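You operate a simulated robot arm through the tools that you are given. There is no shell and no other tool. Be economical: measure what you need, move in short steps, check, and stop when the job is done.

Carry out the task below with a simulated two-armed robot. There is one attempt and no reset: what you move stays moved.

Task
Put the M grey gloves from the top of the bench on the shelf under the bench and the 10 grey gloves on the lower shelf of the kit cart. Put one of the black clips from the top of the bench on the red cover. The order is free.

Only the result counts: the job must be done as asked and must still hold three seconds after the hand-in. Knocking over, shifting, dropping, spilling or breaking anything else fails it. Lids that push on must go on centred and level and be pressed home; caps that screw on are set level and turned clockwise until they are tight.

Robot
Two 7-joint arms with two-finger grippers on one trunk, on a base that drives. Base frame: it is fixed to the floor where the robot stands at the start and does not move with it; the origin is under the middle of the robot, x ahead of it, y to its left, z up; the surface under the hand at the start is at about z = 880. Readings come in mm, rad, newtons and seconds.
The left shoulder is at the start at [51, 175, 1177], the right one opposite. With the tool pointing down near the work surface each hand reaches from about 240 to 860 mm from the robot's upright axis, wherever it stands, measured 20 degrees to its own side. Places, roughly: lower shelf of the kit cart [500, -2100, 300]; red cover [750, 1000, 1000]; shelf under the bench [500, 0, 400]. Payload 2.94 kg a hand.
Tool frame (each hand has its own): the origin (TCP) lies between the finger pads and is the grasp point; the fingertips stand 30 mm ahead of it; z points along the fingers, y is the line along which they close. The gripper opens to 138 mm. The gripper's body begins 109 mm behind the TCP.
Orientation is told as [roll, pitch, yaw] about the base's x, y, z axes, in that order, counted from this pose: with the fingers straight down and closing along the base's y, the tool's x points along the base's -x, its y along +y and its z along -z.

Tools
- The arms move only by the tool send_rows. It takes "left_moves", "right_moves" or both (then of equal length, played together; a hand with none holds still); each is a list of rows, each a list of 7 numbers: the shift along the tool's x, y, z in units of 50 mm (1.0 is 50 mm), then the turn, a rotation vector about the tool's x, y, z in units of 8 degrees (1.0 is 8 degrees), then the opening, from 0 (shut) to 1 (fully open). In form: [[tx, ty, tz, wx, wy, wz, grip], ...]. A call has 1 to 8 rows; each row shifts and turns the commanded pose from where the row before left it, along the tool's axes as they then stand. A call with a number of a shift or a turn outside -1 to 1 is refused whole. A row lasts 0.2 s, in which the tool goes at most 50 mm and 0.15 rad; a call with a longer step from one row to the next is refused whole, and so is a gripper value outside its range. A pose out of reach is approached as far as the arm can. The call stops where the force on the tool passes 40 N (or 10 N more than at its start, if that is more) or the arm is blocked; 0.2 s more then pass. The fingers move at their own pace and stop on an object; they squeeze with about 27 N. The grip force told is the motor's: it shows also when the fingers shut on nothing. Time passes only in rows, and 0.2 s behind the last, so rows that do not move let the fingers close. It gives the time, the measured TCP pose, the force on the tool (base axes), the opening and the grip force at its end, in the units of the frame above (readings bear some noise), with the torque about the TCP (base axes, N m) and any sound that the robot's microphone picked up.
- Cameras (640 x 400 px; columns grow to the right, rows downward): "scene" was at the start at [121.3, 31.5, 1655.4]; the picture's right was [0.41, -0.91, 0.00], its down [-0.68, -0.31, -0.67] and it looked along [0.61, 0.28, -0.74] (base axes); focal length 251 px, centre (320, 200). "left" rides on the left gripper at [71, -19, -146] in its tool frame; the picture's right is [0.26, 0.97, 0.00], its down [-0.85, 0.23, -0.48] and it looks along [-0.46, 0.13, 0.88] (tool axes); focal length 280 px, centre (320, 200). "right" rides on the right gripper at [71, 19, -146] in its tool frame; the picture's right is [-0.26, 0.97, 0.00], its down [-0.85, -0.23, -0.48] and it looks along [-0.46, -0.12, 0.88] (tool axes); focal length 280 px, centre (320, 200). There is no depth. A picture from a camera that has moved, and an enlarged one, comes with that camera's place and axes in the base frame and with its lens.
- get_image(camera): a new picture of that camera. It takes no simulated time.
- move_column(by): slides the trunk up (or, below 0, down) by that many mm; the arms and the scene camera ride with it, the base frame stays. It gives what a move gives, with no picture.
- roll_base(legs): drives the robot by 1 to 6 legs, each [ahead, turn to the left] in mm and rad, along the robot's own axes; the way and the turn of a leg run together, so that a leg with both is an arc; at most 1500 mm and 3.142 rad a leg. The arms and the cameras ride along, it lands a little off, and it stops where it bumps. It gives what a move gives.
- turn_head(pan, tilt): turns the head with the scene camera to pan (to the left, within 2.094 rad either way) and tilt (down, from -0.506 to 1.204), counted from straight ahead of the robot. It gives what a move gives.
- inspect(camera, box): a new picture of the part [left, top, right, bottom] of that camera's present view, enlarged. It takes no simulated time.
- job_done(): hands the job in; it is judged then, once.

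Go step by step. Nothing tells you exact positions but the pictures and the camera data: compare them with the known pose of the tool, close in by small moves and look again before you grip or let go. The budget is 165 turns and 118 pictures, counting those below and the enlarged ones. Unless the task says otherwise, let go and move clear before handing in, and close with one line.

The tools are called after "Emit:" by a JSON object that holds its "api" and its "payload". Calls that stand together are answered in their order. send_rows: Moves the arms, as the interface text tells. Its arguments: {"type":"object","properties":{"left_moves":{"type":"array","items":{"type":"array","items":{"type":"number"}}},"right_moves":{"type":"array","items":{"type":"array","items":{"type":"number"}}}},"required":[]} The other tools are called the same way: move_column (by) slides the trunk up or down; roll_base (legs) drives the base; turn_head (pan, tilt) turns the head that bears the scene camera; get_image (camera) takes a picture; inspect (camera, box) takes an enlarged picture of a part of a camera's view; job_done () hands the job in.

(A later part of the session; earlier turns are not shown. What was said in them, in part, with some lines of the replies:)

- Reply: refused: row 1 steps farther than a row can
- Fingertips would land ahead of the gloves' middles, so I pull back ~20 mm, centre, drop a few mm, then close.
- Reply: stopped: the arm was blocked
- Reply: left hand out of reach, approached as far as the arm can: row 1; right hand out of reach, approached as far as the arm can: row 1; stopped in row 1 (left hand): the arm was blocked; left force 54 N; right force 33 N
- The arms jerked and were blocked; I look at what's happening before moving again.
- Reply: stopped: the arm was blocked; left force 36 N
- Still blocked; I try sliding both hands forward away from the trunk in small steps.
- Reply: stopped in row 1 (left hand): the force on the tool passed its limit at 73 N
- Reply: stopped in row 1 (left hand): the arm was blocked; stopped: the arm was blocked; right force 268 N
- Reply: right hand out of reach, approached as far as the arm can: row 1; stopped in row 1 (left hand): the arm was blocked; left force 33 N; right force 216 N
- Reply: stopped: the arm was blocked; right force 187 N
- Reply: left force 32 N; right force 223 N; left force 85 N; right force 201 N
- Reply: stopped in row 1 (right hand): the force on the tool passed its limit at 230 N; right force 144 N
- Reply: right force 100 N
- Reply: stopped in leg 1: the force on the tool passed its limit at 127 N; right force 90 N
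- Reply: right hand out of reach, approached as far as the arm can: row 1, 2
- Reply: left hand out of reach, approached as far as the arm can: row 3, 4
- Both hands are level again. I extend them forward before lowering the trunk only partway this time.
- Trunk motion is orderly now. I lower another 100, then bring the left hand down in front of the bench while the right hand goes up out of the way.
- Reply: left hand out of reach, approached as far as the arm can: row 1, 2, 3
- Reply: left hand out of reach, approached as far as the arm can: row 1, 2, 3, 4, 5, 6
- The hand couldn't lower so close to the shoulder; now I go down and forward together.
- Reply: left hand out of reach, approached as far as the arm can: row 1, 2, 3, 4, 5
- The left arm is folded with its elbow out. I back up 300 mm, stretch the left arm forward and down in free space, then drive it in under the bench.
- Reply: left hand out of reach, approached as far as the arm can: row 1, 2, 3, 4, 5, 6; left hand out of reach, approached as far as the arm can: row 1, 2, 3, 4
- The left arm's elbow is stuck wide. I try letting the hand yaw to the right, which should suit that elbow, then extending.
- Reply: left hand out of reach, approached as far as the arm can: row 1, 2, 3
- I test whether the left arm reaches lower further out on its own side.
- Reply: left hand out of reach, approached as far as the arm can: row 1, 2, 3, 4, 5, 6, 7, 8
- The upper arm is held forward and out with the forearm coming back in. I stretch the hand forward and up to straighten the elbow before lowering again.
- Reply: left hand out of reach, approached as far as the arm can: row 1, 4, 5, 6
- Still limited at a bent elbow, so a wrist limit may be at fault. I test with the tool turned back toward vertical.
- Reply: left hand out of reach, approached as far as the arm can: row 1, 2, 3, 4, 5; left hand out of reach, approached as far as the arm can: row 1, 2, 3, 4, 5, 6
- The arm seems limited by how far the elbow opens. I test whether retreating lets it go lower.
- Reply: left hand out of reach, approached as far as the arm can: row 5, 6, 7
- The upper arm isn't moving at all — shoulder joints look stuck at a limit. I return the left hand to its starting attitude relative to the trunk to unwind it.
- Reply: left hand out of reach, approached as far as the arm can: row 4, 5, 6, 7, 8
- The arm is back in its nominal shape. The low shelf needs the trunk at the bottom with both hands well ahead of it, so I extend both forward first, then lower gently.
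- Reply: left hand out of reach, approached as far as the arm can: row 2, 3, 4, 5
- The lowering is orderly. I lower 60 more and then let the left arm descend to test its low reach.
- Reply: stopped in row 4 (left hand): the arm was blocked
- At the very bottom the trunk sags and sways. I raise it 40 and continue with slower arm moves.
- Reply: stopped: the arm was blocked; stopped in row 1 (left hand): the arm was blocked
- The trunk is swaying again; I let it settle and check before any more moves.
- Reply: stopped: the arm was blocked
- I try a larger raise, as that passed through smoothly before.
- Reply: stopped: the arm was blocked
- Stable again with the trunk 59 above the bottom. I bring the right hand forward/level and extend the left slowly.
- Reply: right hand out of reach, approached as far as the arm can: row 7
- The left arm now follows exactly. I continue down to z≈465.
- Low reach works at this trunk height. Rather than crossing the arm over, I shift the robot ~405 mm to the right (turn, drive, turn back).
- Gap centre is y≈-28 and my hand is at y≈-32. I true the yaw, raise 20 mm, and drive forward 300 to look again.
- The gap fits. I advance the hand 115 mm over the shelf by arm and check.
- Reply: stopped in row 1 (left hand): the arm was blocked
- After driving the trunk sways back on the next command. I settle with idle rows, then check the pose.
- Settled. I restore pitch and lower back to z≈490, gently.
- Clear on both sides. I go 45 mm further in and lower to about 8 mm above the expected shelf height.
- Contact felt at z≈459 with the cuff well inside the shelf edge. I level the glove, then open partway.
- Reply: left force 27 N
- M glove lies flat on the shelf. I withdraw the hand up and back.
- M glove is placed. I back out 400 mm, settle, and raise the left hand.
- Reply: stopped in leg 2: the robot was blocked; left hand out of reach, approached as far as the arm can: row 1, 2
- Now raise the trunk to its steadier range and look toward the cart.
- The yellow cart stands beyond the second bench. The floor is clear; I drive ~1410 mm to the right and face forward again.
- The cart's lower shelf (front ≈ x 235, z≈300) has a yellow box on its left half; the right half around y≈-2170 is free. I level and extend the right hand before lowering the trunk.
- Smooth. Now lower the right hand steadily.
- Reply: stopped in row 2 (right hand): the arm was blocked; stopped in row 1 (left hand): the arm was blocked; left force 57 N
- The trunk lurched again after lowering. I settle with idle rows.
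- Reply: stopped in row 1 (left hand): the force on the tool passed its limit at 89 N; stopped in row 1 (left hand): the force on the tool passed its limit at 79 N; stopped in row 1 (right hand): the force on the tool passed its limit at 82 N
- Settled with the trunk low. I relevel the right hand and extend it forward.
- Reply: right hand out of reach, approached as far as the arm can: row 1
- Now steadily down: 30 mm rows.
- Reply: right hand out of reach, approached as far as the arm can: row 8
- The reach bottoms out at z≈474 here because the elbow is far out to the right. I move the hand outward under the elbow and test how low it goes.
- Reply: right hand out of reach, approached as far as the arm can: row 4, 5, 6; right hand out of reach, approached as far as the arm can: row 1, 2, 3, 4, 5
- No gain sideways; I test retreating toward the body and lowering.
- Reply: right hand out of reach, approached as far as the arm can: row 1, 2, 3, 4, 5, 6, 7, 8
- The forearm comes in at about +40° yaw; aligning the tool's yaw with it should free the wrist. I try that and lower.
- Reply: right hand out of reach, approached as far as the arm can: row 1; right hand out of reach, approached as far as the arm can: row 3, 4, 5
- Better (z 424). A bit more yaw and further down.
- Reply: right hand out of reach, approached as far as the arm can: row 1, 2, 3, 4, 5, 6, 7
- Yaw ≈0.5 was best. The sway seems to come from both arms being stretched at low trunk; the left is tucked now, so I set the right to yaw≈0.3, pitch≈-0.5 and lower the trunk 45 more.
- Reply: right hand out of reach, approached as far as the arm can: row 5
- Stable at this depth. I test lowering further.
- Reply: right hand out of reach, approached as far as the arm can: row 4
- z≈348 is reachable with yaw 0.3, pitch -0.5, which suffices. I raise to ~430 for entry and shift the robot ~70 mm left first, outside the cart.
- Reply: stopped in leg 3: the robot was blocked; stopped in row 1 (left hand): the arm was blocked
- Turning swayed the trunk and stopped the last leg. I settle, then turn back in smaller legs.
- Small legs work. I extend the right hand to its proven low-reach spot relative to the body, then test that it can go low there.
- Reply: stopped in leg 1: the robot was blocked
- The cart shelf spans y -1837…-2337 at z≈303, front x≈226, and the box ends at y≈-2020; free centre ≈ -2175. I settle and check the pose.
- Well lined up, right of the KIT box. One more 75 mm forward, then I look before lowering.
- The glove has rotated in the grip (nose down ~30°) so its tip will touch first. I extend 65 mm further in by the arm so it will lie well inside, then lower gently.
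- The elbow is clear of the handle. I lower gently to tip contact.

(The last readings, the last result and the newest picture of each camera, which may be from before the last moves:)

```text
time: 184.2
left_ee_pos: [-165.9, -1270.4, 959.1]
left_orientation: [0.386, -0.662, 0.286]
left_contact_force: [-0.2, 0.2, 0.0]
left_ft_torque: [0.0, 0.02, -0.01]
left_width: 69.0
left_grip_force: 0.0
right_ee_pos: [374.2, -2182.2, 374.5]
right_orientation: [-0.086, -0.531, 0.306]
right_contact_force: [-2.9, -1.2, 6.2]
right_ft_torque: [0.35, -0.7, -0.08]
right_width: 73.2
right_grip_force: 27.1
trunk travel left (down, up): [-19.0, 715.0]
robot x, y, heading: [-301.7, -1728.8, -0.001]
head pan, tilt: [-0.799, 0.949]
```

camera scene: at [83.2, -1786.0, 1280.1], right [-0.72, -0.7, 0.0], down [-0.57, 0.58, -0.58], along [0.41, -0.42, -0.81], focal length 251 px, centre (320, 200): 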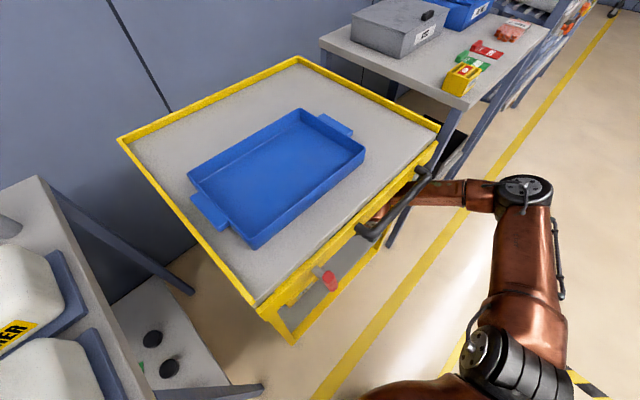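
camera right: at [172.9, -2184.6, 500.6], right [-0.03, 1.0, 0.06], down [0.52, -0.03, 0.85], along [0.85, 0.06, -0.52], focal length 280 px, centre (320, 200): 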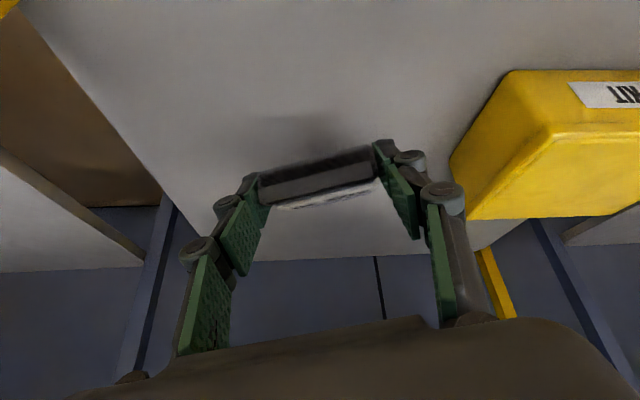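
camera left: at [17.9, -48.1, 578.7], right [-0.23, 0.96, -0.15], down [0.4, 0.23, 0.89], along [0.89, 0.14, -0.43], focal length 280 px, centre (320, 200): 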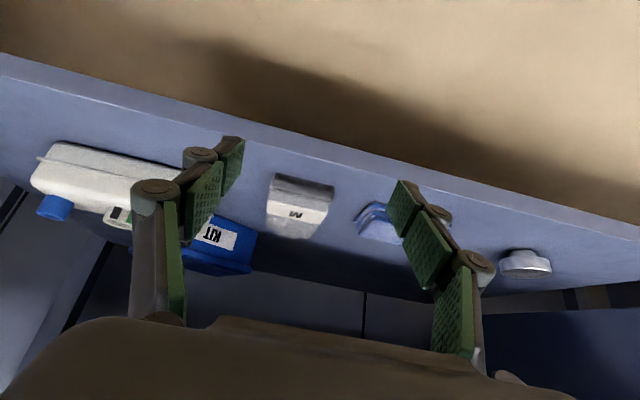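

Tip contact. I press down a little further so the glove pivots toward level in the grip.

Emit:
{"api": "send_rows", "payload": {"right_moves": [[0.06, 0, 0.104, 0, -0.2, 0, 0], [0.06, 0, 0.104, 0, -0.2, 0, 0], [0.06, 0, 0.104, 0, -0.2, 0, 0], [0.06, 0, 0.104, 0, 0, 0, 0]]}}

Emit:
{"api": "get_image", "payload": {"camera": "right"}}

```text
time: 185.2
left_ee_pos: [-164.6, -1271.4, 958.5]
left_orientation: [0.389, -0.663, 0.29]
left_contact_force: [-0.7, -0.7, 0.3]
left_ft_torque: [-0.03, 0.0, 0.01]
left_width: 69.2
left_grip_force: 0.1
right_ee_pos: [376.9, -2180.8, 352.2]
right_orientation: [-0.091, -0.612, 0.316]
right_contact_force: [-2.2, -0.9, 4.7]
right_ft_torque: [0.33, -0.62, 0.02]
right_width: 72.9
right_grip_force: 26.7
trunk travel left (down, up): [-19.0, 715.0]
robot x, y, heading: [-304.2, -1733.1, -0.001]
head pan, tilt: [-0.799, 0.949]
```

```text
31 pictures are left
camera right: at [233.0, -2194.0, 427.9], right [-0.05, 1.0, 0.08], down [0.45, -0.05, 0.89], along [0.89, 0.08, -0.44], focal length 280 px, centre (320, 200)
```

right: 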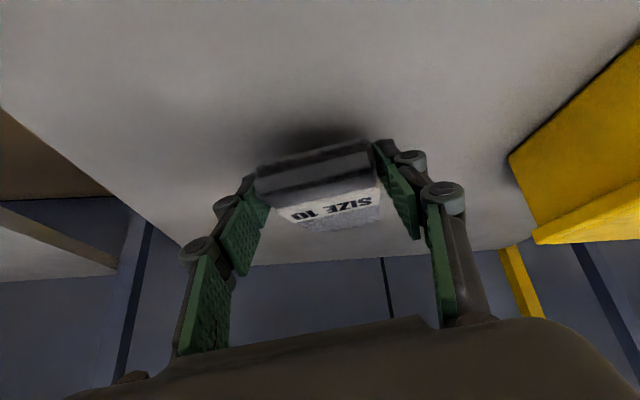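

It pivots level as hoped. A bit lower still, then open.

Emit:
{"api": "send_rows", "payload": {"right_moves": [[0.07, 0, 0.1, 0, 0, 0, 0], [0.07, 0, 0.1, 0, 0, 0, 0], [0.07, 0, 0.1, 0, 0, 0, 0]]}}

Emit:
{"api": "send_rows", "payload": {"right_moves": [[0, 0, 0, 0, 0, 0, 0.75], [0, 0, 0, 0, 0, 0, 0.75], [0, 0, 0, 0, 0, 0, 0.75], [0, 0, 0, 0, 0, 0, 0.75]]}}

Emit:
{"api": "get_image", "payload": {"camera": "right"}}

```text
time: 185.9
left_ee_pos: [-165.1, -1270.7, 956.6]
left_orientation: [0.39, -0.663, 0.288]
left_contact_force: [-0.4, 0.7, 0.6]
left_ft_torque: [-0.01, -0.01, 0.02]
left_width: 68.8
left_grip_force: 0.0
right_ee_pos: [377.3, -2183.5, 334.3]
right_orientation: [-0.092, -0.612, 0.315]
right_contact_force: [-1.2, 1.2, 5.2]
right_ft_torque: [0.41, -0.68, 0.16]
right_width: 73.2
right_grip_force: 27.3
trunk travel left (down, up): [-19.0, 715.0]
robot x, y, heading: [-300.7, -1727.1, 0.001]
head pan, tilt: [-0.799, 0.949]
```

```text
time: 186.9
left_ee_pos: [-164.1, -1271.2, 958.2]
left_orientation: [0.387, -0.661, 0.287]
left_contact_force: [0.0, 0.1, 0.1]
left_ft_torque: [0.01, -0.02, -0.03]
left_width: 68.9
left_grip_force: 0.0
right_ee_pos: [376.6, -2184.3, 332.2]
right_orientation: [-0.09, -0.611, 0.314]
right_contact_force: [0.4, -0.2, 0.1]
right_ft_torque: [0.03, 0.0, 0.04]
right_width: 103.3
right_grip_force: 0.1
trunk travel left (down, up): [-19.0, 715.0]
robot x, y, heading: [-305.7, -1728.2, -0.0]
head pan, tilt: [-0.799, 0.949]
```

```text
30 pictures are left
camera right: at [233.5, -2195.8, 409.8], right [-0.05, 1.0, 0.08], down [0.45, -0.05, 0.89], along [0.89, 0.08, -0.44], focal length 280 px, centre (320, 200)
```

right: 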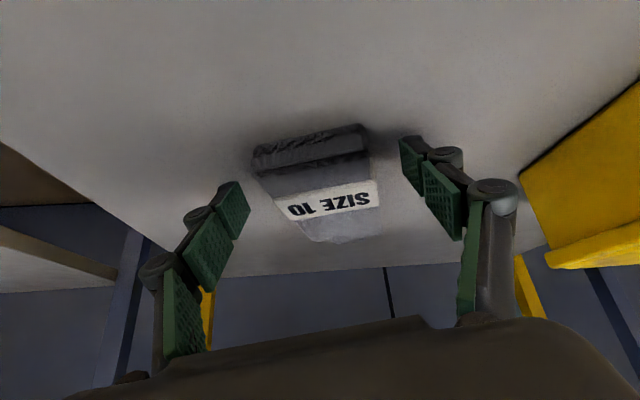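

SIZE 10 glove lies flat on the cart's lower shelf. I withdraw up and straight back.

Emit:
{"api": "send_rows", "payload": {"right_moves": [[0, 0, -0.35, 0, 0, 0, 0.75], [0, 0, -0.4, 0, 0, 0, 0.75], [0, 0, -0.4, 0, 0, 0, 0.75], [0.5, 0.2, -0.35, 0, 0, 0, 0.75], [0.5, 0.2, -0.35, 0, 0, 0, 0.75], [0.5, 0.2, -0.35, 0, 0, 0, 0.75], [0.5, 0.2, -0.35, 0, 0, 0, 0.75]]}}

Emit:
{"api": "roll_base", "payload": {"legs": [[-100, 0]]}}

Emit:
{"api": "send_rows", "payload": {"right_moves": [[0, 0, 0, 0, 0, 0, 0.75], [0, 0, 0, 0, 0, 0, 0.75], [0, 0, 0, 0, 0, 0, 0.75]]}}

Emit:
{"api": "roll_base", "payload": {"legs": [[-100, 0]]}}

Emit:
{"api": "send_rows", "payload": {"right_moves": [[0, 0, 0, 0, 0, 0, 0.75], [0, 0, 0, 0, 0, 0, 0.75], [0, 0, 0, 0, 0, 0, 0.75]]}}

Emit:
{"api": "get_image", "payload": {"camera": "right"}}

```text
time: 188.6
left_ee_pos: [-164.7, -1269.6, 959.0]
left_orientation: [0.388, -0.664, 0.288]
left_contact_force: [0.5, -0.1, -0.1]
left_ft_torque: [-0.03, 0.01, 0.02]
left_width: 69.0
left_grip_force: 0.0
right_ee_pos: [217.1, -2181.3, 375.7]
right_orientation: [-0.091, -0.613, 0.314]
right_contact_force: [0.1, -0.4, -0.6]
right_ft_torque: [0.02, 0.01, 0.0]
right_width: 103.5
right_grip_force: 0.0
trunk travel left (down, up): [-19.0, 715.0]
robot x, y, heading: [-299.7, -1731.7, -0.001]
head pan, tilt: [-0.799, 0.949]
```

```text
time: 189.7
left_ee_pos: [-267.9, -1270.3, 958.4]
left_orientation: [0.392, -0.656, 0.288]
left_contact_force: [-1.4, 0.4, -0.7]
left_ft_torque: [0.0, -0.11, -0.07]
left_width: 69.1
left_grip_force: 0.1
right_ee_pos: [113.7, -2180.0, 377.7]
right_orientation: [-0.09, -0.617, 0.315]
right_contact_force: [-1.0, 0.2, 0.9]
right_ft_torque: [-0.08, -0.11, -0.02]
right_width: 103.6
right_grip_force: 0.0
trunk travel left (down, up): [-19.0, 715.0]
robot x, y, heading: [-399.4, -1732.5, -0.005]
head pan, tilt: [-0.799, 0.949]
```

```text
time: 190.5
left_ee_pos: [-266.7, -1269.0, 961.2]
left_orientation: [0.393, -0.654, 0.287]
left_contact_force: [0.2, -0.4, -0.3]
left_ft_torque: [0.04, -0.02, -0.01]
left_width: 69.3
left_grip_force: 0.1
right_ee_pos: [115.3, -2181.7, 375.5]
right_orientation: [-0.09, -0.616, 0.315]
right_contact_force: [0.0, 0.2, -0.1]
right_ft_torque: [0.0, 0.05, 0.01]
right_width: 103.3
right_grip_force: 0.1
trunk travel left (down, up): [-19.0, 715.0]
robot x, y, heading: [-398.9, -1731.3, -0.005]
head pan, tilt: [-0.799, 0.949]
```

```text
time: 191.7
left_ee_pos: [-371.1, -1271.0, 960.5]
left_orientation: [0.394, -0.654, 0.286]
left_contact_force: [-1.5, 0.2, -0.6]
left_ft_torque: [-0.02, -0.1, -0.14]
left_width: 69.1
left_grip_force: 0.1
right_ee_pos: [10.3, -2180.7, 377.5]
right_orientation: [-0.09, -0.617, 0.314]
right_contact_force: [-1.6, -0.1, -0.1]
right_ft_torque: [-0.02, -0.1, 0.0]
right_width: 103.5
right_grip_force: 0.0
trunk travel left (down, up): [-19.0, 715.0]
robot x, y, heading: [-502.9, -1727.4, -0.003]
head pan, tilt: [-0.799, 0.949]
```

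```text
time: 192.4
left_ee_pos: [-367.8, -1270.4, 960.8]
left_orientation: [0.396, -0.648, 0.286]
left_contact_force: [-0.5, 0.3, -0.2]
left_ft_torque: [0.04, -0.02, 0.0]
left_width: 68.9
left_grip_force: 0.0
right_ee_pos: [12.3, -2180.3, 375.7]
right_orientation: [-0.089, -0.612, 0.311]
right_contact_force: [-1.1, -0.4, -0.4]
right_ft_torque: [-0.01, 0.01, -0.02]
right_width: 103.5
right_grip_force: 0.0
trunk travel left (down, up): [-19.0, 715.0]
robot x, y, heading: [-503.2, -1729.5, -0.001]
head pan, tilt: [-0.799, 0.949]
```

```text
29 pictures are left
camera right: at [-131.5, -2193.0, 453.1], right [-0.04, 1.0, 0.08], down [0.45, -0.05, 0.89], along [0.89, 0.08, -0.44], focal length 280 px, centre (320, 200)
```

right: 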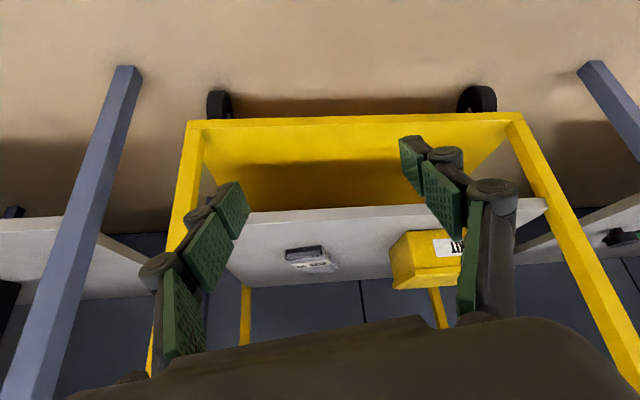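

Both gloves are done. I raise the trunk fully to working height, back away from the cart, and drive back to the left part of the main bench.

Emit:
{"api": "move_column", "payload": {"by": 150}}

Emit:
{"api": "move_column", "payload": {"by": 220}}

Emit:
{"api": "roll_base", "payload": {"legs": [[-300, 0], [0, 1.571], [1500, 0], [610, 0], [0, -1.571]]}}

Emit:
{"api": "turn_head", "payload": {"pan": 0.3, "tilt": 0.6}}

Emit:
{"api": "get_image", "payload": {"camera": "scene"}}

```text
time: 194.2
left_ee_pos: [-368.2, -1271.0, 1108.9]
left_orientation: [0.395, -0.651, 0.286]
left_contact_force: [0.5, -0.3, 0.5]
left_ft_torque: [0.02, 0.01, 0.04]
left_width: 68.8
left_grip_force: 0.1
right_ee_pos: [13.0, -2182.1, 526.2]
right_orientation: [-0.087, -0.612, 0.314]
right_contact_force: [-0.7, -0.8, -1.4]
right_ft_torque: [0.01, -0.02, 0.0]
right_width: 103.8
right_grip_force: 0.1
trunk travel left (down, up): [-169.0, 565.0]
robot x, y, heading: [-504.6, -1729.5, -0.006]
head pan, tilt: [-0.799, 0.949]
```

```text
time: 196.5
left_ee_pos: [-366.3, -1270.1, 1330.1]
left_orientation: [0.396, -0.65, 0.286]
left_contact_force: [0.4, -0.6, 0.3]
left_ft_torque: [0.01, 0.01, 0.0]
left_width: 69.0
left_grip_force: 0.2
right_ee_pos: [12.0, -2181.6, 745.2]
right_orientation: [-0.088, -0.613, 0.312]
right_contact_force: [0.1, 0.7, 0.0]
right_ft_torque: [-0.02, 0.02, 0.0]
right_width: 103.5
right_grip_force: 0.1
trunk travel left (down, up): [-389.0, 345.0]
robot x, y, heading: [-502.2, -1728.8, 0.003]
head pan, tilt: [-0.799, 0.949]
```

```text
time: 216.4
left_ee_pos: [-705.2, 852.6, 1330.8]
left_orientation: [0.394, -0.651, 0.297]
left_contact_force: [0.4, 0.3, -1.1]
left_ft_torque: [0.01, 0.03, -0.03]
left_width: 69.2
left_grip_force: 0.1
right_ee_pos: [-314.5, -53.6, 747.8]
right_orientation: [-0.089, -0.614, 0.32]
right_contact_force: [0.2, -0.7, 0.0]
right_ft_torque: [-0.02, 0.0, 0.01]
right_width: 103.3
right_grip_force: 0.0
trunk travel left (down, up): [-389.0, 345.0]
robot x, y, heading: [-833.2, 389.4, 0.002]
head pan, tilt: [-0.799, 0.949]
```

```text
time: 217.7
left_ee_pos: [-705.1, 851.4, 1330.2]
left_orientation: [0.394, -0.653, 0.296]
left_contact_force: [-0.2, -0.1, -0.3]
left_ft_torque: [0.02, 0.0, 0.02]
left_width: 68.8
left_grip_force: 0.0
right_ee_pos: [-315.3, -53.8, 746.2]
right_orientation: [-0.089, -0.613, 0.324]
right_contact_force: [0.4, -0.2, 0.0]
right_ft_torque: [-0.01, 0.0, -0.01]
right_width: 103.6
right_grip_force: 0.0
trunk travel left (down, up): [-389.0, 345.0]
robot x, y, heading: [-835.1, 393.9, 0.009]
head pan, tilt: [0.3, 0.6]
```

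```text
28 pictures are left
camera scene: at [-720.0, 416.0, 1714.8], right [0.3, -0.95, 0.0], down [-0.54, -0.17, -0.82], along [0.79, 0.25, -0.57], focal length 251 px, centre (320, 200)
```

scene: 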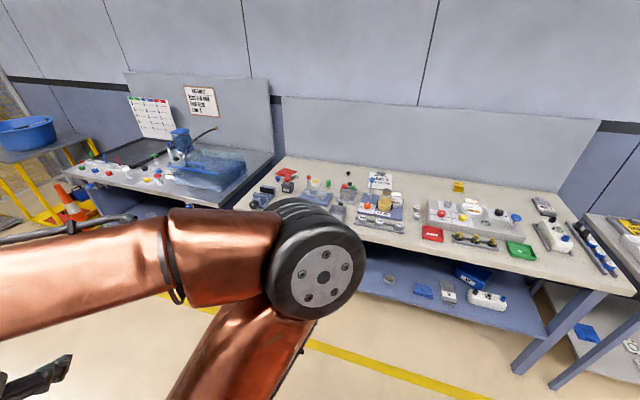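

I can see the M glove still on its shelf. Now I unfold the left arm forward and raise the right hand, away from the bench.

Emit:
{"api": "send_rows", "payload": {"left_moves": [[-0.6, -0.39, 0.33, 0, 0, 0, 0.5], [-0.68, -0.44, 0.38, 0, 0, 0, 0.5], [-0.68, -0.44, 0.38, 0, 0, 0, 0.5], [-0.68, -0.44, 0.38, 0, 0, 0, 0.5], [-0.68, -0.44, 0.38, 0, 0, 0, 0.5], [-0.68, -0.44, 0.38, 0, 0, 0, 0.5], [-0.68, -0.44, 0.38, 0, 0, 0, 0.5], [-0.68, -0.44, 0.38, 0, 0, 0, 0.5]], "right_moves": [[-0.52, 0, -0.74, 0, 0, 0, 0.5], [-0.52, 0, -0.74, 0, 0, 0, 0.5], [-0.52, 0, -0.74, 0, 0, 0, 0.5], [-0.52, 0, -0.74, 0, 0, 0, 0.5], [-0.52, 0, -0.74, 0, 0, 0, 0.5], [-0.52, 0, -0.74, 0, 0, 0, 0.5], [-0.52, 0, -0.74, 0, 0, 0, 0.5], [-0.52, 0, -0.74, 0, 0, 0, 0.5]]}}

```text
time: 219.5
left_ee_pos: [-352.2, 848.9, 1332.5]
left_orientation: [0.4, -0.65, 0.293]
left_contact_force: [0.8, -0.9, -0.2]
left_ft_torque: [0.13, 0.08, 0.14]
left_width: 69.1
left_grip_force: 0.1
right_ee_pos: [-326.8, -33.4, 1091.0]
right_orientation: [-0.073, -0.582, 0.305]
right_contact_force: [3.3, 3.0, 11.1]
right_ft_torque: [-0.36, 1.02, -0.06]
right_width: 69.0
right_grip_force: 0.1
trunk travel left (down, up): [-389.0, 345.0]
robot x, y, heading: [-834.9, 392.0, 0.006]
head pan, tilt: [0.3, 0.6]
```

Emit:
{"api": "send_rows", "payload": {"left_moves": [[0, 0, 0, 0.42, -0.21, 0.51, 0.5], [0, 0, 0, 0.42, -0.21, 0.51, 0.5], [0, 0, 0, 0.42, -0.21, 0.51, 0.5], [0, 0, 0, 0.95, 0, 0, 0.5], [0, 0, 0, 0.95, 0, 0, 0.5], [0, 0, 0, 0.95, 0, 0, 0.5], [0, 0, 0, 0, 0.93, 0, 0.5], [0, 0, 0, 0, 0.93, 0, 0.5]]}}

Emit:
{"api": "send_rows", "payload": {"left_moves": [[0, 0, 0, 0, 0.93, 0, 0.5], [0, 0, 0, 0, 0.93, 0, 0.5], [0, 0, 0, 0, 0.93, 0, 0.5], [-0.6, 0, 0.4, 0, 0, 0, 0.5], [-0.6, 0, 0.4, 0, 0, 0, 0.5], [-0.6, 0, 0.4, 0, 0, 0, 0.5], [-0.6, 0, 0.4, 0, 0, 0, 0.5]]}}

Emit:
{"api": "get_image", "payload": {"camera": "scene"}}

```text
time: 221.3
left_ee_pos: [-352.7, 852.5, 1329.0]
left_orientation: [-0.004, -0.389, 0.005]
left_contact_force: [-0.3, 0.0, -0.4]
left_ft_torque: [-0.03, 0.0, 0.02]
left_width: 69.1
left_grip_force: 0.0
right_ee_pos: [-323.5, -25.6, 1106.7]
right_orientation: [-0.09, -0.612, 0.322]
right_contact_force: [0.2, 0.3, -0.2]
right_ft_torque: [0.01, -0.03, 0.0]
right_width: 68.8
right_grip_force: 0.0
trunk travel left (down, up): [-389.0, 345.0]
robot x, y, heading: [-835.3, 391.1, 0.01]
head pan, tilt: [0.3, 0.6]
```

```text
time: 222.9
left_ee_pos: [-230.0, 855.0, 1250.3]
left_orientation: [-0.003, 0.0, 0.006]
left_contact_force: [0.2, 0.0, 0.3]
left_ft_torque: [-0.02, 0.02, -0.02]
left_width: 69.1
left_grip_force: 0.0
right_ee_pos: [-322.2, -26.2, 1106.1]
right_orientation: [-0.092, -0.613, 0.323]
right_contact_force: [1.5, -0.1, -0.9]
right_ft_torque: [-0.05, 0.04, 0.01]
right_width: 69.0
right_grip_force: 0.0
trunk travel left (down, up): [-389.0, 345.0]
robot x, y, heading: [-836.3, 393.1, 0.009]
head pan, tilt: [0.3, 0.6]
```

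```text
27 pictures are left
camera scene: at [-718.5, 416.9, 1714.7], right [0.3, -0.95, 0.0], down [-0.54, -0.17, -0.82], along [0.79, 0.25, -0.57], focal length 251 px, centre (320, 200)
```

scene: 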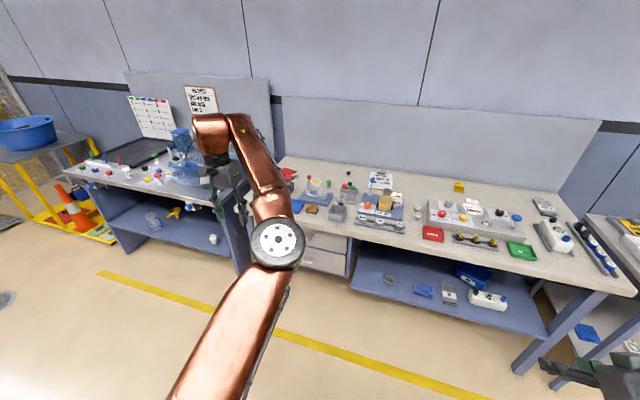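

The left arm is usable. I drive forward to the bench and view the black items and red cover closely.

Emit:
{"api": "roll_base", "payload": {"legs": [[820, -0.008]]}}

Emit:
{"api": "turn_head", "payload": {"pan": 0.45, "tilt": 0.85}}

Emit:
{"api": "get_image", "payload": {"camera": "scene"}}

Emit:
{"api": "get_image", "payload": {"camera": "left"}}

```text
time: 227.3
left_ee_pos: [596.0, 850.6, 1249.8]
left_orientation: [-0.003, 0.0, -0.007]
left_contact_force: [-0.9, 0.8, -0.4]
left_ft_torque: [0.01, 0.01, 0.01]
left_width: 69.1
left_grip_force: 0.0
right_ee_pos: [495.4, -28.7, 1105.1]
right_orientation: [-0.091, -0.615, 0.315]
right_contact_force: [-0.2, 1.0, 1.3]
right_ft_torque: [0.01, -0.01, -0.04]
right_width: 69.0
right_grip_force: 0.0
trunk travel left (down, up): [-389.0, 345.0]
robot x, y, heading: [-13.3, 399.3, 0.0]
head pan, tilt: [0.3, 0.6]
```

```text
time: 228.1
left_ee_pos: [595.8, 851.2, 1252.1]
left_orientation: [-0.004, -0.002, -0.006]
left_contact_force: [-0.7, 0.4, 0.0]
left_ft_torque: [0.02, 0.01, -0.02]
left_width: 69.0
left_grip_force: 0.0
right_ee_pos: [495.6, -28.8, 1106.1]
right_orientation: [-0.092, -0.613, 0.314]
right_contact_force: [0.5, 0.4, 0.4]
right_ft_torque: [0.0, 0.0, -0.04]
right_width: 68.5
right_grip_force: 0.2
trunk travel left (down, up): [-389.0, 345.0]
robot x, y, heading: [-15.2, 395.2, -0.006]
head pan, tilt: [0.45, 0.85]
```

```text
26 pictures are left
camera scene: at [88.4, 425.1, 1694.0], right [0.43, -0.9, 0.0], down [-0.68, -0.32, -0.66], along [0.6, 0.29, -0.75], focal length 251 px, centre (320, 200)
```

scene: 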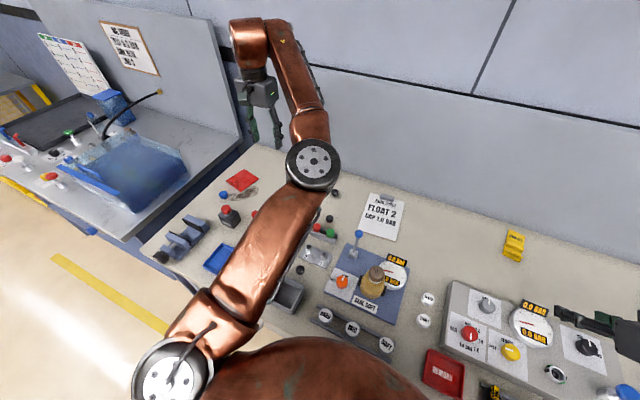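

```text
25 pictures are left
camera left: at [525.0, 832.6, 1395.8], right [-0.26, 0.97, 0.0], down [0.85, 0.23, 0.48], along [0.46, 0.12, -0.88], focal length 280 px, centre (320, 200)
```

left: 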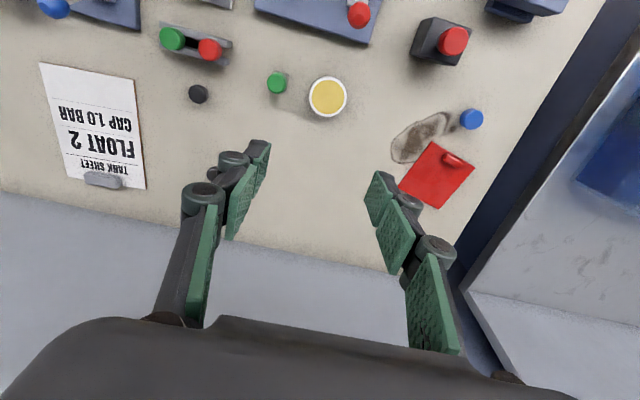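

The red cover is at about (676,1118). I zoom on the black items to make sure what they are.

Emit:
{"api": "inspect", "payload": {"camera": "left", "box": [140, 40, 300, 140]}}

Emit:
{"api": "inspect", "payload": {"camera": "left", "box": [370, 80, 530, 220]}}

Emit:
{"api": "inspect", "payload": {"camera": "scene", "box": [140, 160, 360, 300]}}

```text
4.00 times, centred on (220, 90) of left
camera zoom: at [525.0, 832.6, 1395.8], right [-0.26, 0.97, 0.0], down [0.85, 0.23, 0.48], along [0.46, 0.12, -0.88], focal length 1122 px, centre (720, 640)
```

zoom: 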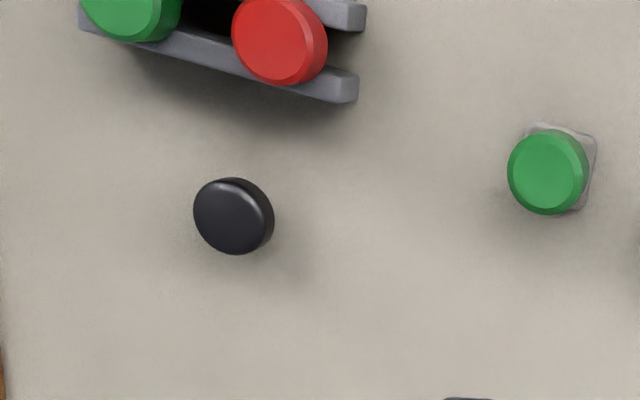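

```text
2.86 times, centred on (450, 150) of left
camera zoom: at [525.0, 832.6, 1395.8], right [-0.26, 0.97, 0.0], down [0.85, 0.23, 0.48], along [0.46, 0.12, -0.88], focal length 801 px, centre (-51, 343)
```

zoom: 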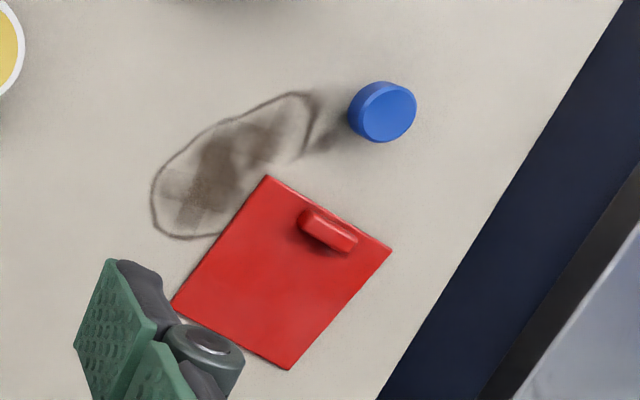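

```text
2.86 times, centred on (250, 230) of scene
camera zoom: at [88.4, 425.1, 1694.0], right [0.43, -0.9, 0.0], down [-0.68, -0.32, -0.66], along [0.6, 0.29, -0.75], focal length 717 px, centre (520, 114)
```

zoom: 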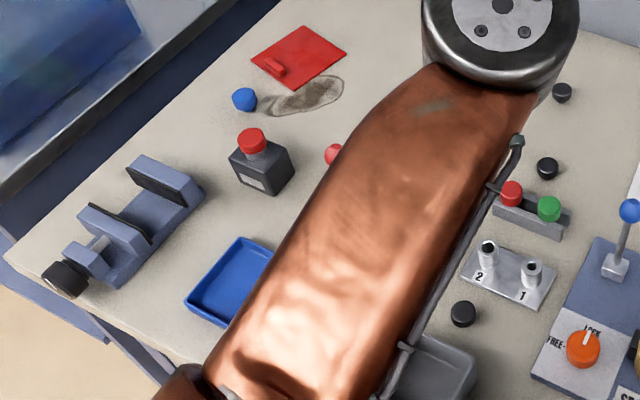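

The three identical loose black buttons are the clips; the cover's free area is near (695,1108). I take the middle clip near (646,646): move the left hand above it and look.

Emit:
{"api": "send_rows", "payload": {"left_moves": [[-0.18, -0.69, 0.5, 0, 0, 0, 0.5], [-0.18, -0.69, 0.5, 0, 0, 0, 0.5], [-0.18, -0.69, 0.5, 0, 0, 0, 0.5], [-0.18, -0.69, 0.5, 0, 0, 0, 0.5], [-0.18, -0.69, 0.5, 0, 0, 0, 0.5], [-0.18, -0.69, 0.5, 0, 0, 0, 0.5]]}}

Emit:
{"api": "get_image", "payload": {"camera": "left"}}

```text
time: 229.5
left_ee_pos: [651.6, 640.8, 1102.3]
left_orientation: [-0.003, 0.001, -0.005]
left_contact_force: [-0.4, -0.4, 0.2]
left_ft_torque: [0.02, 0.04, 0.02]
left_width: 69.2
left_grip_force: 0.2
right_ee_pos: [496.0, -30.0, 1106.9]
right_orientation: [-0.09, -0.613, 0.311]
right_contact_force: [-0.4, -0.1, -0.2]
right_ft_torque: [0.03, 0.03, 0.01]
right_width: 69.3
right_grip_force: 0.1
trunk travel left (down, up): [-389.0, 345.0]
robot x, y, heading: [-14.1, 392.9, -0.004]
head pan, tilt: [0.45, 0.85]
```

```text
21 pictures are left
camera left: at [580.0, 622.5, 1247.1], right [-0.26, 0.97, 0.0], down [0.85, 0.23, 0.48], along [0.46, 0.12, -0.88], focal length 280 px, centre (320, 200)
```

left: 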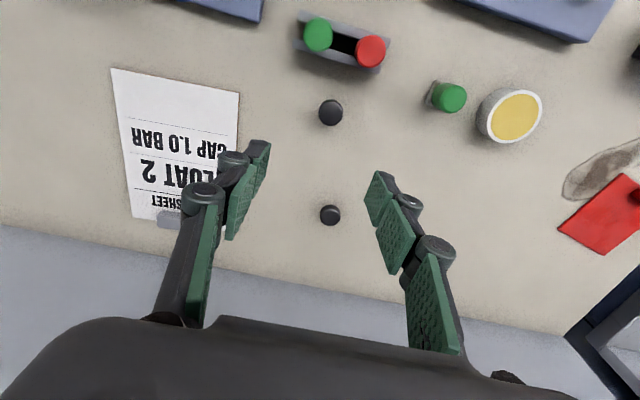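

Clip 2 resolves to about (641,651). I lower to 960 over it and recheck.

Emit:
{"api": "send_rows", "payload": {"left_moves": [[0.05, 0.05, 0.71, 0, 0, 0, 0.5], [0.05, 0.05, 0.71, 0, 0, 0, 0.5], [0.05, 0.05, 0.71, 0, 0, 0, 0.5], [0.05, 0.05, 0.71, 0, 0, 0, 0.5]]}}

Emit:
{"api": "get_image", "payload": {"camera": "left"}}

```text
time: 230.5
left_ee_pos: [639.4, 651.8, 956.6]
left_orientation: [-0.001, -0.002, -0.008]
left_contact_force: [-0.2, -0.3, -1.0]
left_ft_torque: [0.02, 0.01, 0.01]
left_width: 69.2
left_grip_force: 0.0
right_ee_pos: [494.9, -27.7, 1106.8]
right_orientation: [-0.089, -0.612, 0.315]
right_contact_force: [-0.2, -0.3, -0.2]
right_ft_torque: [-0.02, 0.01, 0.0]
right_width: 68.9
right_grip_force: 0.1
trunk travel left (down, up): [-389.0, 345.0]
robot x, y, heading: [-12.7, 395.9, -0.003]
head pan, tilt: [0.45, 0.85]
```

```text
20 pictures are left
camera left: at [568.6, 632.8, 1101.9], right [-0.26, 0.97, 0.0], down [0.85, 0.23, 0.48], along [0.46, 0.12, -0.88], focal length 280 px, centre (320, 200)
```

left: 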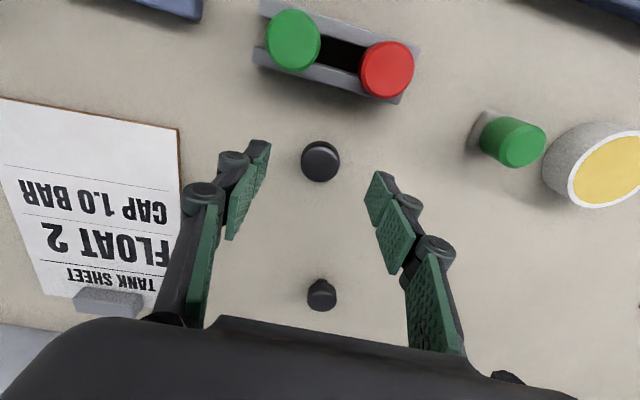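

Aligned. Lower to z≈914 and close.

Emit:
{"api": "send_rows", "payload": {"left_moves": [[-0.04, 0, 0.3, 0, 0, 0, 0.5], [0, 0, 0.3, 0, 0, 0, 0.5], [0, 0, 0.25, 0, 0, 0, 0.5], [0, 0, 0, 0, 0, 0, 0], [0, 0, 0, 0, 0, 0, 0], [0, 0, 0, 0, 0, 0, 0], [0, 0, 0, 0, 0, 0, 0], [0, 0, 0, 0, 0, 0, 0]]}}

Emit:
{"api": "get_image", "payload": {"camera": "left"}}

```text
time: 232.3
left_ee_pos: [641.1, 652.2, 916.2]
left_orientation: [-0.002, 0.0, -0.004]
left_contact_force: [0.3, -0.1, 0.6]
left_ft_torque: [-0.03, 0.03, -0.04]
left_width: 25.3
left_grip_force: 27.4
right_ee_pos: [494.3, -29.2, 1105.9]
right_orientation: [-0.092, -0.614, 0.314]
right_contact_force: [0.3, -0.5, 0.5]
right_ft_torque: [0.0, -0.02, 0.0]
right_width: 69.3
right_grip_force: 0.1
trunk travel left (down, up): [-389.0, 345.0]
robot x, y, heading: [-14.1, 396.3, -0.0]
head pan, tilt: [0.45, 0.85]
```

```text
19 pictures are left
camera left: at [571.3, 633.4, 1061.1], right [-0.26, 0.97, 0.0], down [0.85, 0.23, 0.48], along [0.46, 0.12, -0.88], focal length 280 px, centre (320, 200)
```

left: 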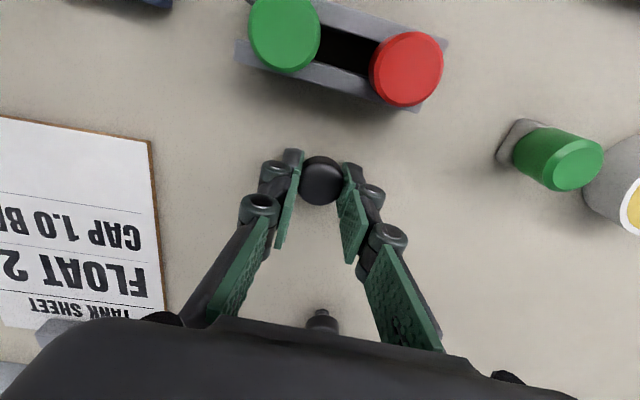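

Clip gripped. I lift it 200 mm and reposition the robot ~350 mm to the left (back out, shift, return).

Emit:
{"api": "send_rows", "payload": {"left_moves": [[0, 0, -0.4, 0, 0, 0, 0], [0, 0, -0.9, 0, 0, 0, 0], [0, 0, -0.9, 0, 0, 0, 0], [0, 0, -0.9, 0, 0, 0, 0], [0, 0, -0.9, 0, 0, 0, 0]]}}

Emit:
{"api": "roll_base", "payload": {"legs": [[-450, 0], [0, 1.571], [355, 0], [0, -1.571], [440, 0]]}}

Emit:
{"api": "get_image", "payload": {"camera": "left"}}

```text
time: 233.5
left_ee_pos: [642.4, 653.3, 1116.1]
left_orientation: [-0.001, 0.0, -0.004]
left_contact_force: [-0.7, 0.5, -0.5]
left_ft_torque: [0.02, -0.03, 0.01]
left_width: 25.3
left_grip_force: 27.1
right_ee_pos: [495.4, -28.6, 1106.7]
right_orientation: [-0.092, -0.615, 0.313]
right_contact_force: [-0.8, -0.3, -0.1]
right_ft_torque: [0.01, -0.04, 0.0]
right_width: 69.1
right_grip_force: 0.0
trunk travel left (down, up): [-389.0, 345.0]
robot x, y, heading: [-13.9, 396.3, -0.001]
head pan, tilt: [0.45, 0.85]
```

```text
time: 248.0
left_ee_pos: [626.6, 993.2, 1115.1]
left_orientation: [-0.002, 0.0, -0.022]
left_contact_force: [-0.2, 0.1, 0.3]
left_ft_torque: [0.0, 0.01, 0.01]
left_width: 24.8
left_grip_force: 26.9
right_ee_pos: [467.2, 313.6, 1108.2]
right_orientation: [-0.089, -0.614, 0.297]
right_contact_force: [0.3, 0.1, -1.1]
right_ft_torque: [0.03, -0.01, 0.01]
right_width: 68.7
right_grip_force: 0.1
trunk travel left (down, up): [-389.0, 345.0]
robot x, y, heading: [-36.0, 746.7, -0.017]
head pan, tilt: [0.45, 0.85]
```

```text
18 pictures are left
camera left: at [555.7, 976.8, 1260.2], right [-0.24, 0.97, 0.0], down [0.85, 0.21, 0.48], along [0.46, 0.11, -0.88], focal length 280 px, centre (320, 200)
```

left: 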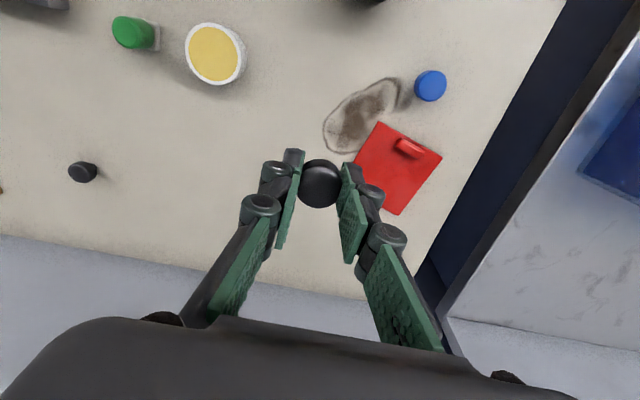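

Clip held, cover target ≈(692,1112). I move above it to z≈975 and recheck.

Emit:
{"api": "send_rows", "payload": {"left_moves": [[-0.33, 0.59, 0.6, 0, 0, 0, 0], [-0.33, 0.59, 0.6, 0, 0, 0, 0], [-0.33, 0.59, 0.6, 0, 0, 0, 0], [-0.33, 0.59, 0.6, 0, 0, 0, 0], [0, 0, 0.3, 0, 0, 0, 0]]}}

Emit:
{"api": "get_image", "payload": {"camera": "left"}}

```text
time: 249.2
left_ee_pos: [695.1, 1108.9, 981.1]
left_orientation: [-0.001, -0.003, -0.021]
left_contact_force: [-0.2, 1.2, 0.2]
left_ft_torque: [0.02, 0.04, -0.03]
left_width: 24.6
left_grip_force: 27.5
right_ee_pos: [466.7, 314.8, 1106.4]
right_orientation: [-0.087, -0.612, 0.297]
right_contact_force: [0.1, -1.2, -0.8]
right_ft_torque: [0.01, 0.0, 0.01]
right_width: 69.1
right_grip_force: 0.0
trunk travel left (down, up): [-389.0, 345.0]
robot x, y, heading: [-31.6, 743.7, -0.017]
head pan, tilt: [0.45, 0.85]
```

```text
17 pictures are left
camera left: at [623.2, 1091.8, 1125.7], right [-0.24, 0.97, 0.0], down [0.85, 0.21, 0.48], along [0.46, 0.11, -0.88], focal length 280 px, centre (320, 200)
```

left: 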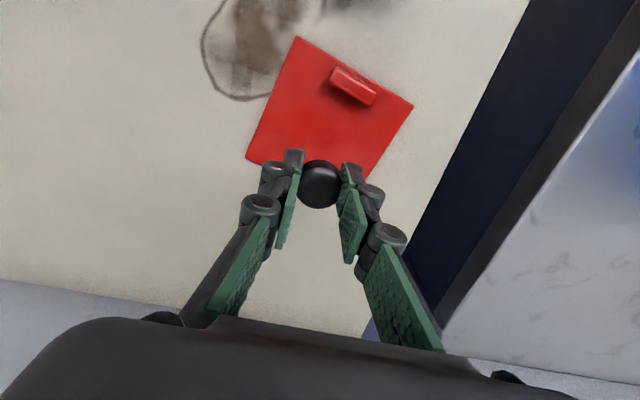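

I'm over the cover's free half. Lower to ~927, then small steps to contact.

Emit:
{"api": "send_rows", "payload": {"left_moves": [[-0.1, 0, 0.3, 0, 0, 0, 0], [0, 0, 0.3, 0, 0, 0, 0], [0, 0, 0.28, 0, 0, 0, 0], [0, 0, 0.16, 0, 0, 0, 0], [0, 0, 0.04, 0, 0, 0, 0], [0, 0, 0, 0, 0, 0, 0]]}}

Emit:
{"api": "get_image", "payload": {"camera": "left"}}

```text
time: 250.6
left_ee_pos: [699.3, 1110.5, 926.9]
left_orientation: [-0.001, -0.001, -0.02]
left_contact_force: [-0.1, 0.2, -0.1]
left_ft_torque: [0.01, 0.02, 0.02]
left_width: 24.6
left_grip_force: 27.5
right_ee_pos: [465.8, 315.3, 1105.7]
right_orientation: [-0.092, -0.612, 0.299]
right_contact_force: [-0.1, 0.1, 0.0]
right_ft_torque: [0.0, 0.0, -0.02]
right_width: 69.0
right_grip_force: 0.1
trunk travel left (down, up): [-389.0, 345.0]
robot x, y, heading: [-32.4, 743.5, -0.014]
head pan, tilt: [0.45, 0.85]
```

```text
16 pictures are left
camera left: at [628.1, 1093.2, 1071.2], right [-0.24, 0.97, 0.0], down [0.85, 0.21, 0.48], along [0.46, 0.11, -0.88], focal length 280 px, centre (320, 200)
```

left: 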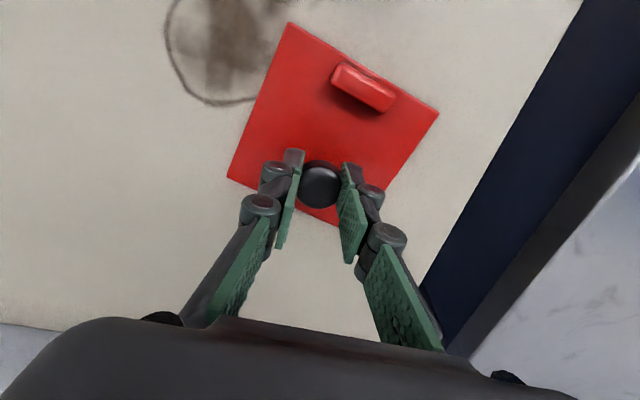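

The clip is about 40 mm inside every edge. Small steps down to contact.

Emit:
{"api": "send_rows", "payload": {"left_moves": [[0, 0, 0.05, 0, 0, 0, 0], [0, 0, 0.05, 0, 0, 0, 0], [0, 0, 0, 0, 0, 0, 0]]}}

Emit:
{"api": "send_rows", "payload": {"left_moves": [[0, 0, 0.03, 0, 0, 0, 0], [0, 0, 0, 0, 0, 0, 0]]}}

```text
time: 251.4
left_ee_pos: [699.6, 1110.7, 920.2]
left_orientation: [-0.002, 0.001, -0.022]
left_contact_force: [-0.1, -0.2, -0.4]
left_ft_torque: [-0.03, 0.0, -0.03]
left_width: 24.8
left_grip_force: 26.8
right_ee_pos: [466.8, 315.5, 1107.7]
right_orientation: [-0.093, -0.61, 0.299]
right_contact_force: [0.0, 0.2, -0.6]
right_ft_torque: [0.02, 0.01, 0.0]
right_width: 68.9
right_grip_force: 0.0
trunk travel left (down, up): [-389.0, 345.0]
robot x, y, heading: [-35.4, 745.2, -0.019]
head pan, tilt: [0.45, 0.85]
```

```text
time: 252.0
left_ee_pos: [697.4, 1111.6, 919.5]
left_orientation: [-0.004, -0.002, -0.02]
left_contact_force: [0.0, 0.1, 1.8]
left_ft_torque: [-0.03, -0.03, 0.0]
left_width: 24.9
left_grip_force: 27.2
right_ee_pos: [466.6, 315.3, 1107.5]
right_orientation: [-0.092, -0.613, 0.3]
right_contact_force: [-0.3, -0.1, 0.4]
right_ft_torque: [-0.01, 0.02, 0.0]
right_width: 69.0
right_grip_force: 0.1
trunk travel left (down, up): [-389.0, 345.0]
robot x, y, heading: [-34.2, 745.5, -0.017]
head pan, tilt: [0.45, 0.85]
```

Light contact just begins. One more millimetre, then open slowly.

Emit:
{"api": "send_rows", "payload": {"left_moves": [[0, 0, 0.02, 0, 0, 0, 0], [0, 0, 0, 0, 0, 0, 0]]}}

Emit:
{"api": "send_rows", "payload": {"left_moves": [[0, 0, 0, 0, 0, 0, 0.25], [0, 0, 0, 0, 0, 0, 0.3], [0, 0, 0, 0, 0, 0, 0.4], [0, 0, 0, 0, 0, 0, 0.4]]}}

Emit:
{"api": "get_image", "payload": {"camera": "left"}}

```text
time: 252.6
left_ee_pos: [699.0, 1110.9, 919.7]
left_orientation: [-0.001, -0.002, -0.02]
left_contact_force: [0.0, 0.8, 3.5]
left_ft_torque: [0.03, 0.01, -0.01]
left_width: 25.0
left_grip_force: 27.1
right_ee_pos: [467.1, 314.9, 1107.3]
right_orientation: [-0.092, -0.611, 0.299]
right_contact_force: [0.5, -0.3, 0.6]
right_ft_torque: [0.0, -0.02, 0.0]
right_width: 69.2
right_grip_force: 0.0
trunk travel left (down, up): [-389.0, 345.0]
robot x, y, heading: [-34.1, 747.3, -0.016]
head pan, tilt: [0.45, 0.85]
```

```text
time: 253.6
left_ee_pos: [699.0, 1110.9, 920.5]
left_orientation: [-0.004, 0.0, -0.022]
left_contact_force: [-0.3, -0.6, 0.1]
left_ft_torque: [0.01, -0.01, -0.01]
left_width: 55.3
left_grip_force: 0.0
right_ee_pos: [466.6, 314.2, 1105.8]
right_orientation: [-0.091, -0.612, 0.299]
right_contact_force: [-0.5, 0.2, 0.5]
right_ft_torque: [0.03, -0.03, 0.0]
right_width: 69.2
right_grip_force: 0.0
trunk travel left (down, up): [-389.0, 345.0]
robot x, y, heading: [-30.8, 744.4, -0.015]
head pan, tilt: [0.45, 0.85]
```

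```text
15 pictures are left
camera left: at [628.7, 1093.6, 1064.0], right [-0.24, 0.97, 0.0], down [0.85, 0.21, 0.48], along [0.46, 0.11, -0.88], focal length 280 px, centre (320, 200)
```

left: 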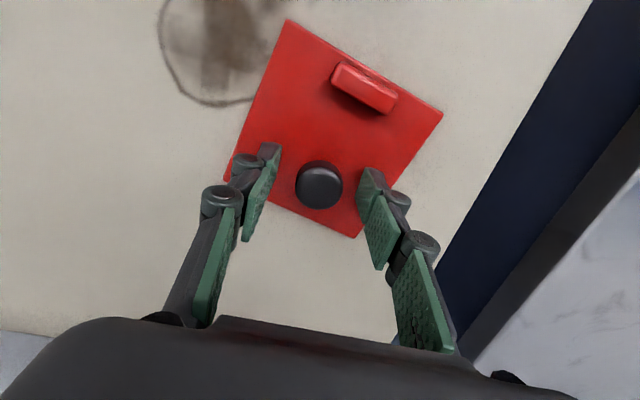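

The clip stands upright on the red cover. I lift straight up clear and verify everything with the cameras.

Emit:
{"api": "send_rows", "payload": {"left_moves": [[0, 0, -0.3, 0, 0, 0, 0.4], [0, 0, -0.6, 0, 0, 0, 0.4], [0, 0, -0.8, 0, 0, 0, 0.4], [0, 0, -0.8, 0, 0, 0, 0.4], [0, 0, -0.8, 0, 0, 0, 0.4], [0, 0, -0.8, 0, 0, 0, 0.4]]}}

Emit:
{"api": "get_image", "payload": {"camera": "left"}}

Emit:
{"api": "roll_base", "payload": {"legs": [[-500, 0]]}}

Emit:
{"api": "turn_head", "payload": {"pan": -0.3, "tilt": 0.6}}

Emit:
{"api": "get_image", "payload": {"camera": "scene"}}

```text
time: 255.0
left_ee_pos: [699.9, 1110.9, 1126.2]
left_orientation: [-0.003, -0.001, -0.021]
left_contact_force: [-0.1, -0.8, 0.5]
left_ft_torque: [-0.03, 0.0, 0.03]
left_width: 55.3
left_grip_force: 0.1
right_ee_pos: [465.9, 314.7, 1106.5]
right_orientation: [-0.091, -0.615, 0.298]
right_contact_force: [-1.0, -0.1, -1.1]
right_ft_torque: [0.01, -0.03, 0.01]
right_width: 68.9
right_grip_force: 0.0
trunk travel left (down, up): [-389.0, 345.0]
robot x, y, heading: [-32.4, 744.3, -0.017]
head pan, tilt: [0.45, 0.85]
```

```text
14 pictures are left
camera left: at [628.0, 1093.6, 1270.4], right [-0.24, 0.97, 0.0], down [0.85, 0.21, 0.48], along [0.46, 0.11, -0.88], focal length 280 px, centre (320, 200)
```

left: 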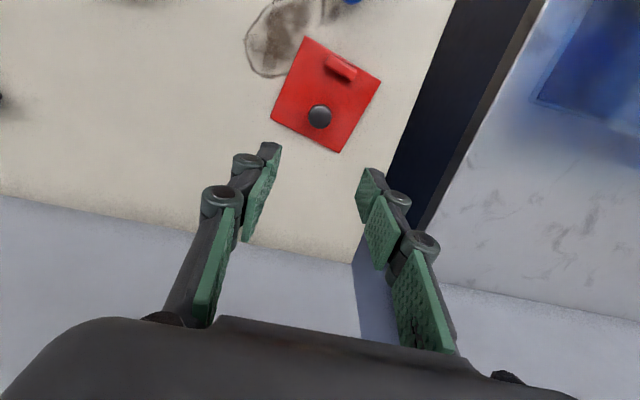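

```text
time: 258.0
left_ee_pos: [189.2, 1121.0, 1124.9]
left_orientation: [-0.003, -0.002, -0.022]
left_contact_force: [-0.6, 0.5, 0.1]
left_ft_torque: [0.02, -0.01, 0.01]
left_width: 55.1
left_grip_force: 0.0
right_ee_pos: [-44.7, 324.4, 1107.4]
right_orientation: [-0.089, -0.616, 0.297]
right_contact_force: [-0.4, -1.2, -1.0]
right_ft_torque: [0.01, -0.04, 0.01]
right_width: 69.1
right_grip_force: 0.1
trunk travel left (down, up): [-389.0, 345.0]
robot x, y, heading: [-543.2, 752.1, -0.015]
head pan, tilt: [0.45, 0.85]
```

```text
time: 259.1
left_ee_pos: [190.6, 1120.0, 1124.1]
left_orientation: [-0.004, 0.0, -0.021]
left_contact_force: [0.2, -0.5, 0.4]
left_ft_torque: [-0.02, -0.03, 0.01]
left_width: 55.0
left_grip_force: 0.1
right_ee_pos: [-44.5, 324.1, 1107.5]
right_orientation: [-0.089, -0.612, 0.298]
right_contact_force: [-0.6, 0.2, 0.2]
right_ft_torque: [0.03, 0.04, 0.0]
right_width: 68.9
right_grip_force: 0.2
trunk travel left (down, up): [-389.0, 345.0]
robot x, y, heading: [-545.4, 760.6, -0.019]
head pan, tilt: [-0.3, 0.6]
```

```text
13 pictures are left
camera scene: at [-429.9, 724.2, 1714.8], right [-0.31, -0.95, 0.0], down [-0.54, 0.18, -0.82], along [0.78, -0.26, -0.57], focal length 251 px, centre (320, 200)
```

scene: 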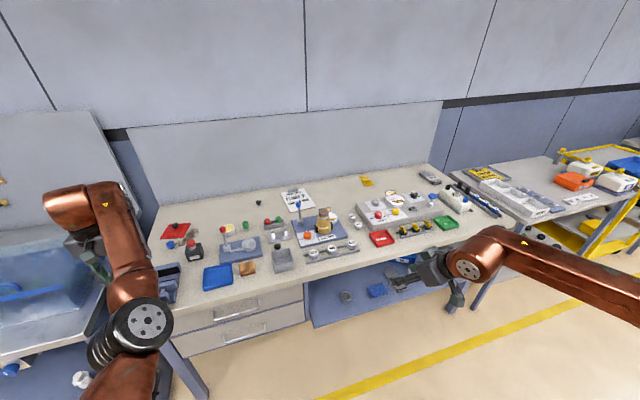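

Everything appears in place. For certainty about the clips, I zoom in on the front rack and right-hand rack of the bench.

Emit:
{"api": "inspect", "payload": {"camera": "scene", "box": [360, 170, 500, 258]}}

Emit:
{"api": "inspect", "payload": {"camera": "scene", "box": [150, 180, 310, 280]}}

```text
4.55 times, centred on (430, 214) of scene
camera zoom: at [-429.9, 724.2, 1714.8], right [-0.31, -0.95, 0.0], down [-0.54, 0.18, -0.82], along [0.78, -0.26, -0.57], focal length 1141 px, centre (-180, 136)
```

zoom: 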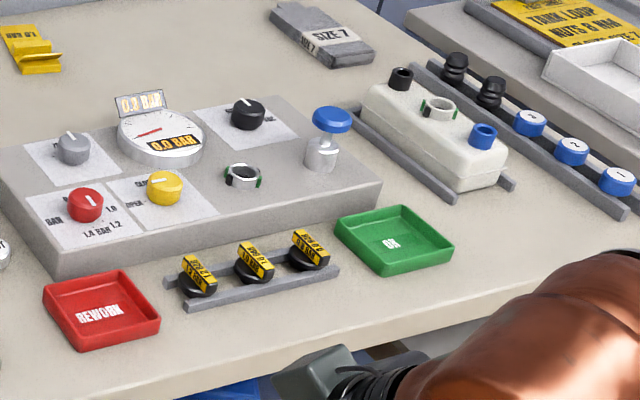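

```text
4.00 times, centred on (230, 230) of scene
camera zoom: at [-429.9, 724.2, 1714.8], right [-0.31, -0.95, 0.0], down [-0.54, 0.18, -0.82], along [0.78, -0.26, -0.57], focal length 1004 px, centre (680, 80)
```

zoom: 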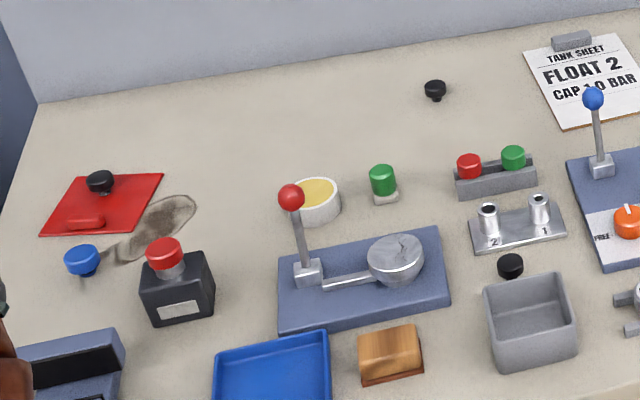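

The black push-in clip stands on the red cover, and two identical ones are still on the bench. Both hands are clear, so I hand in.

Emit:
{"api": "job_done", "payload": {}}

```text
The job is handed in.
```

I finished all three placements and handed the job in; no result has come back yet. The M gloves are on the shelf under the bench, the SIZE 10 gloves are on the lower shelf of the kit cart, and one black clip stands on the red cover. I took the clips to be the three loose, round black push-in pieces on the bench, since nothing on the bench is labelled as a clip.
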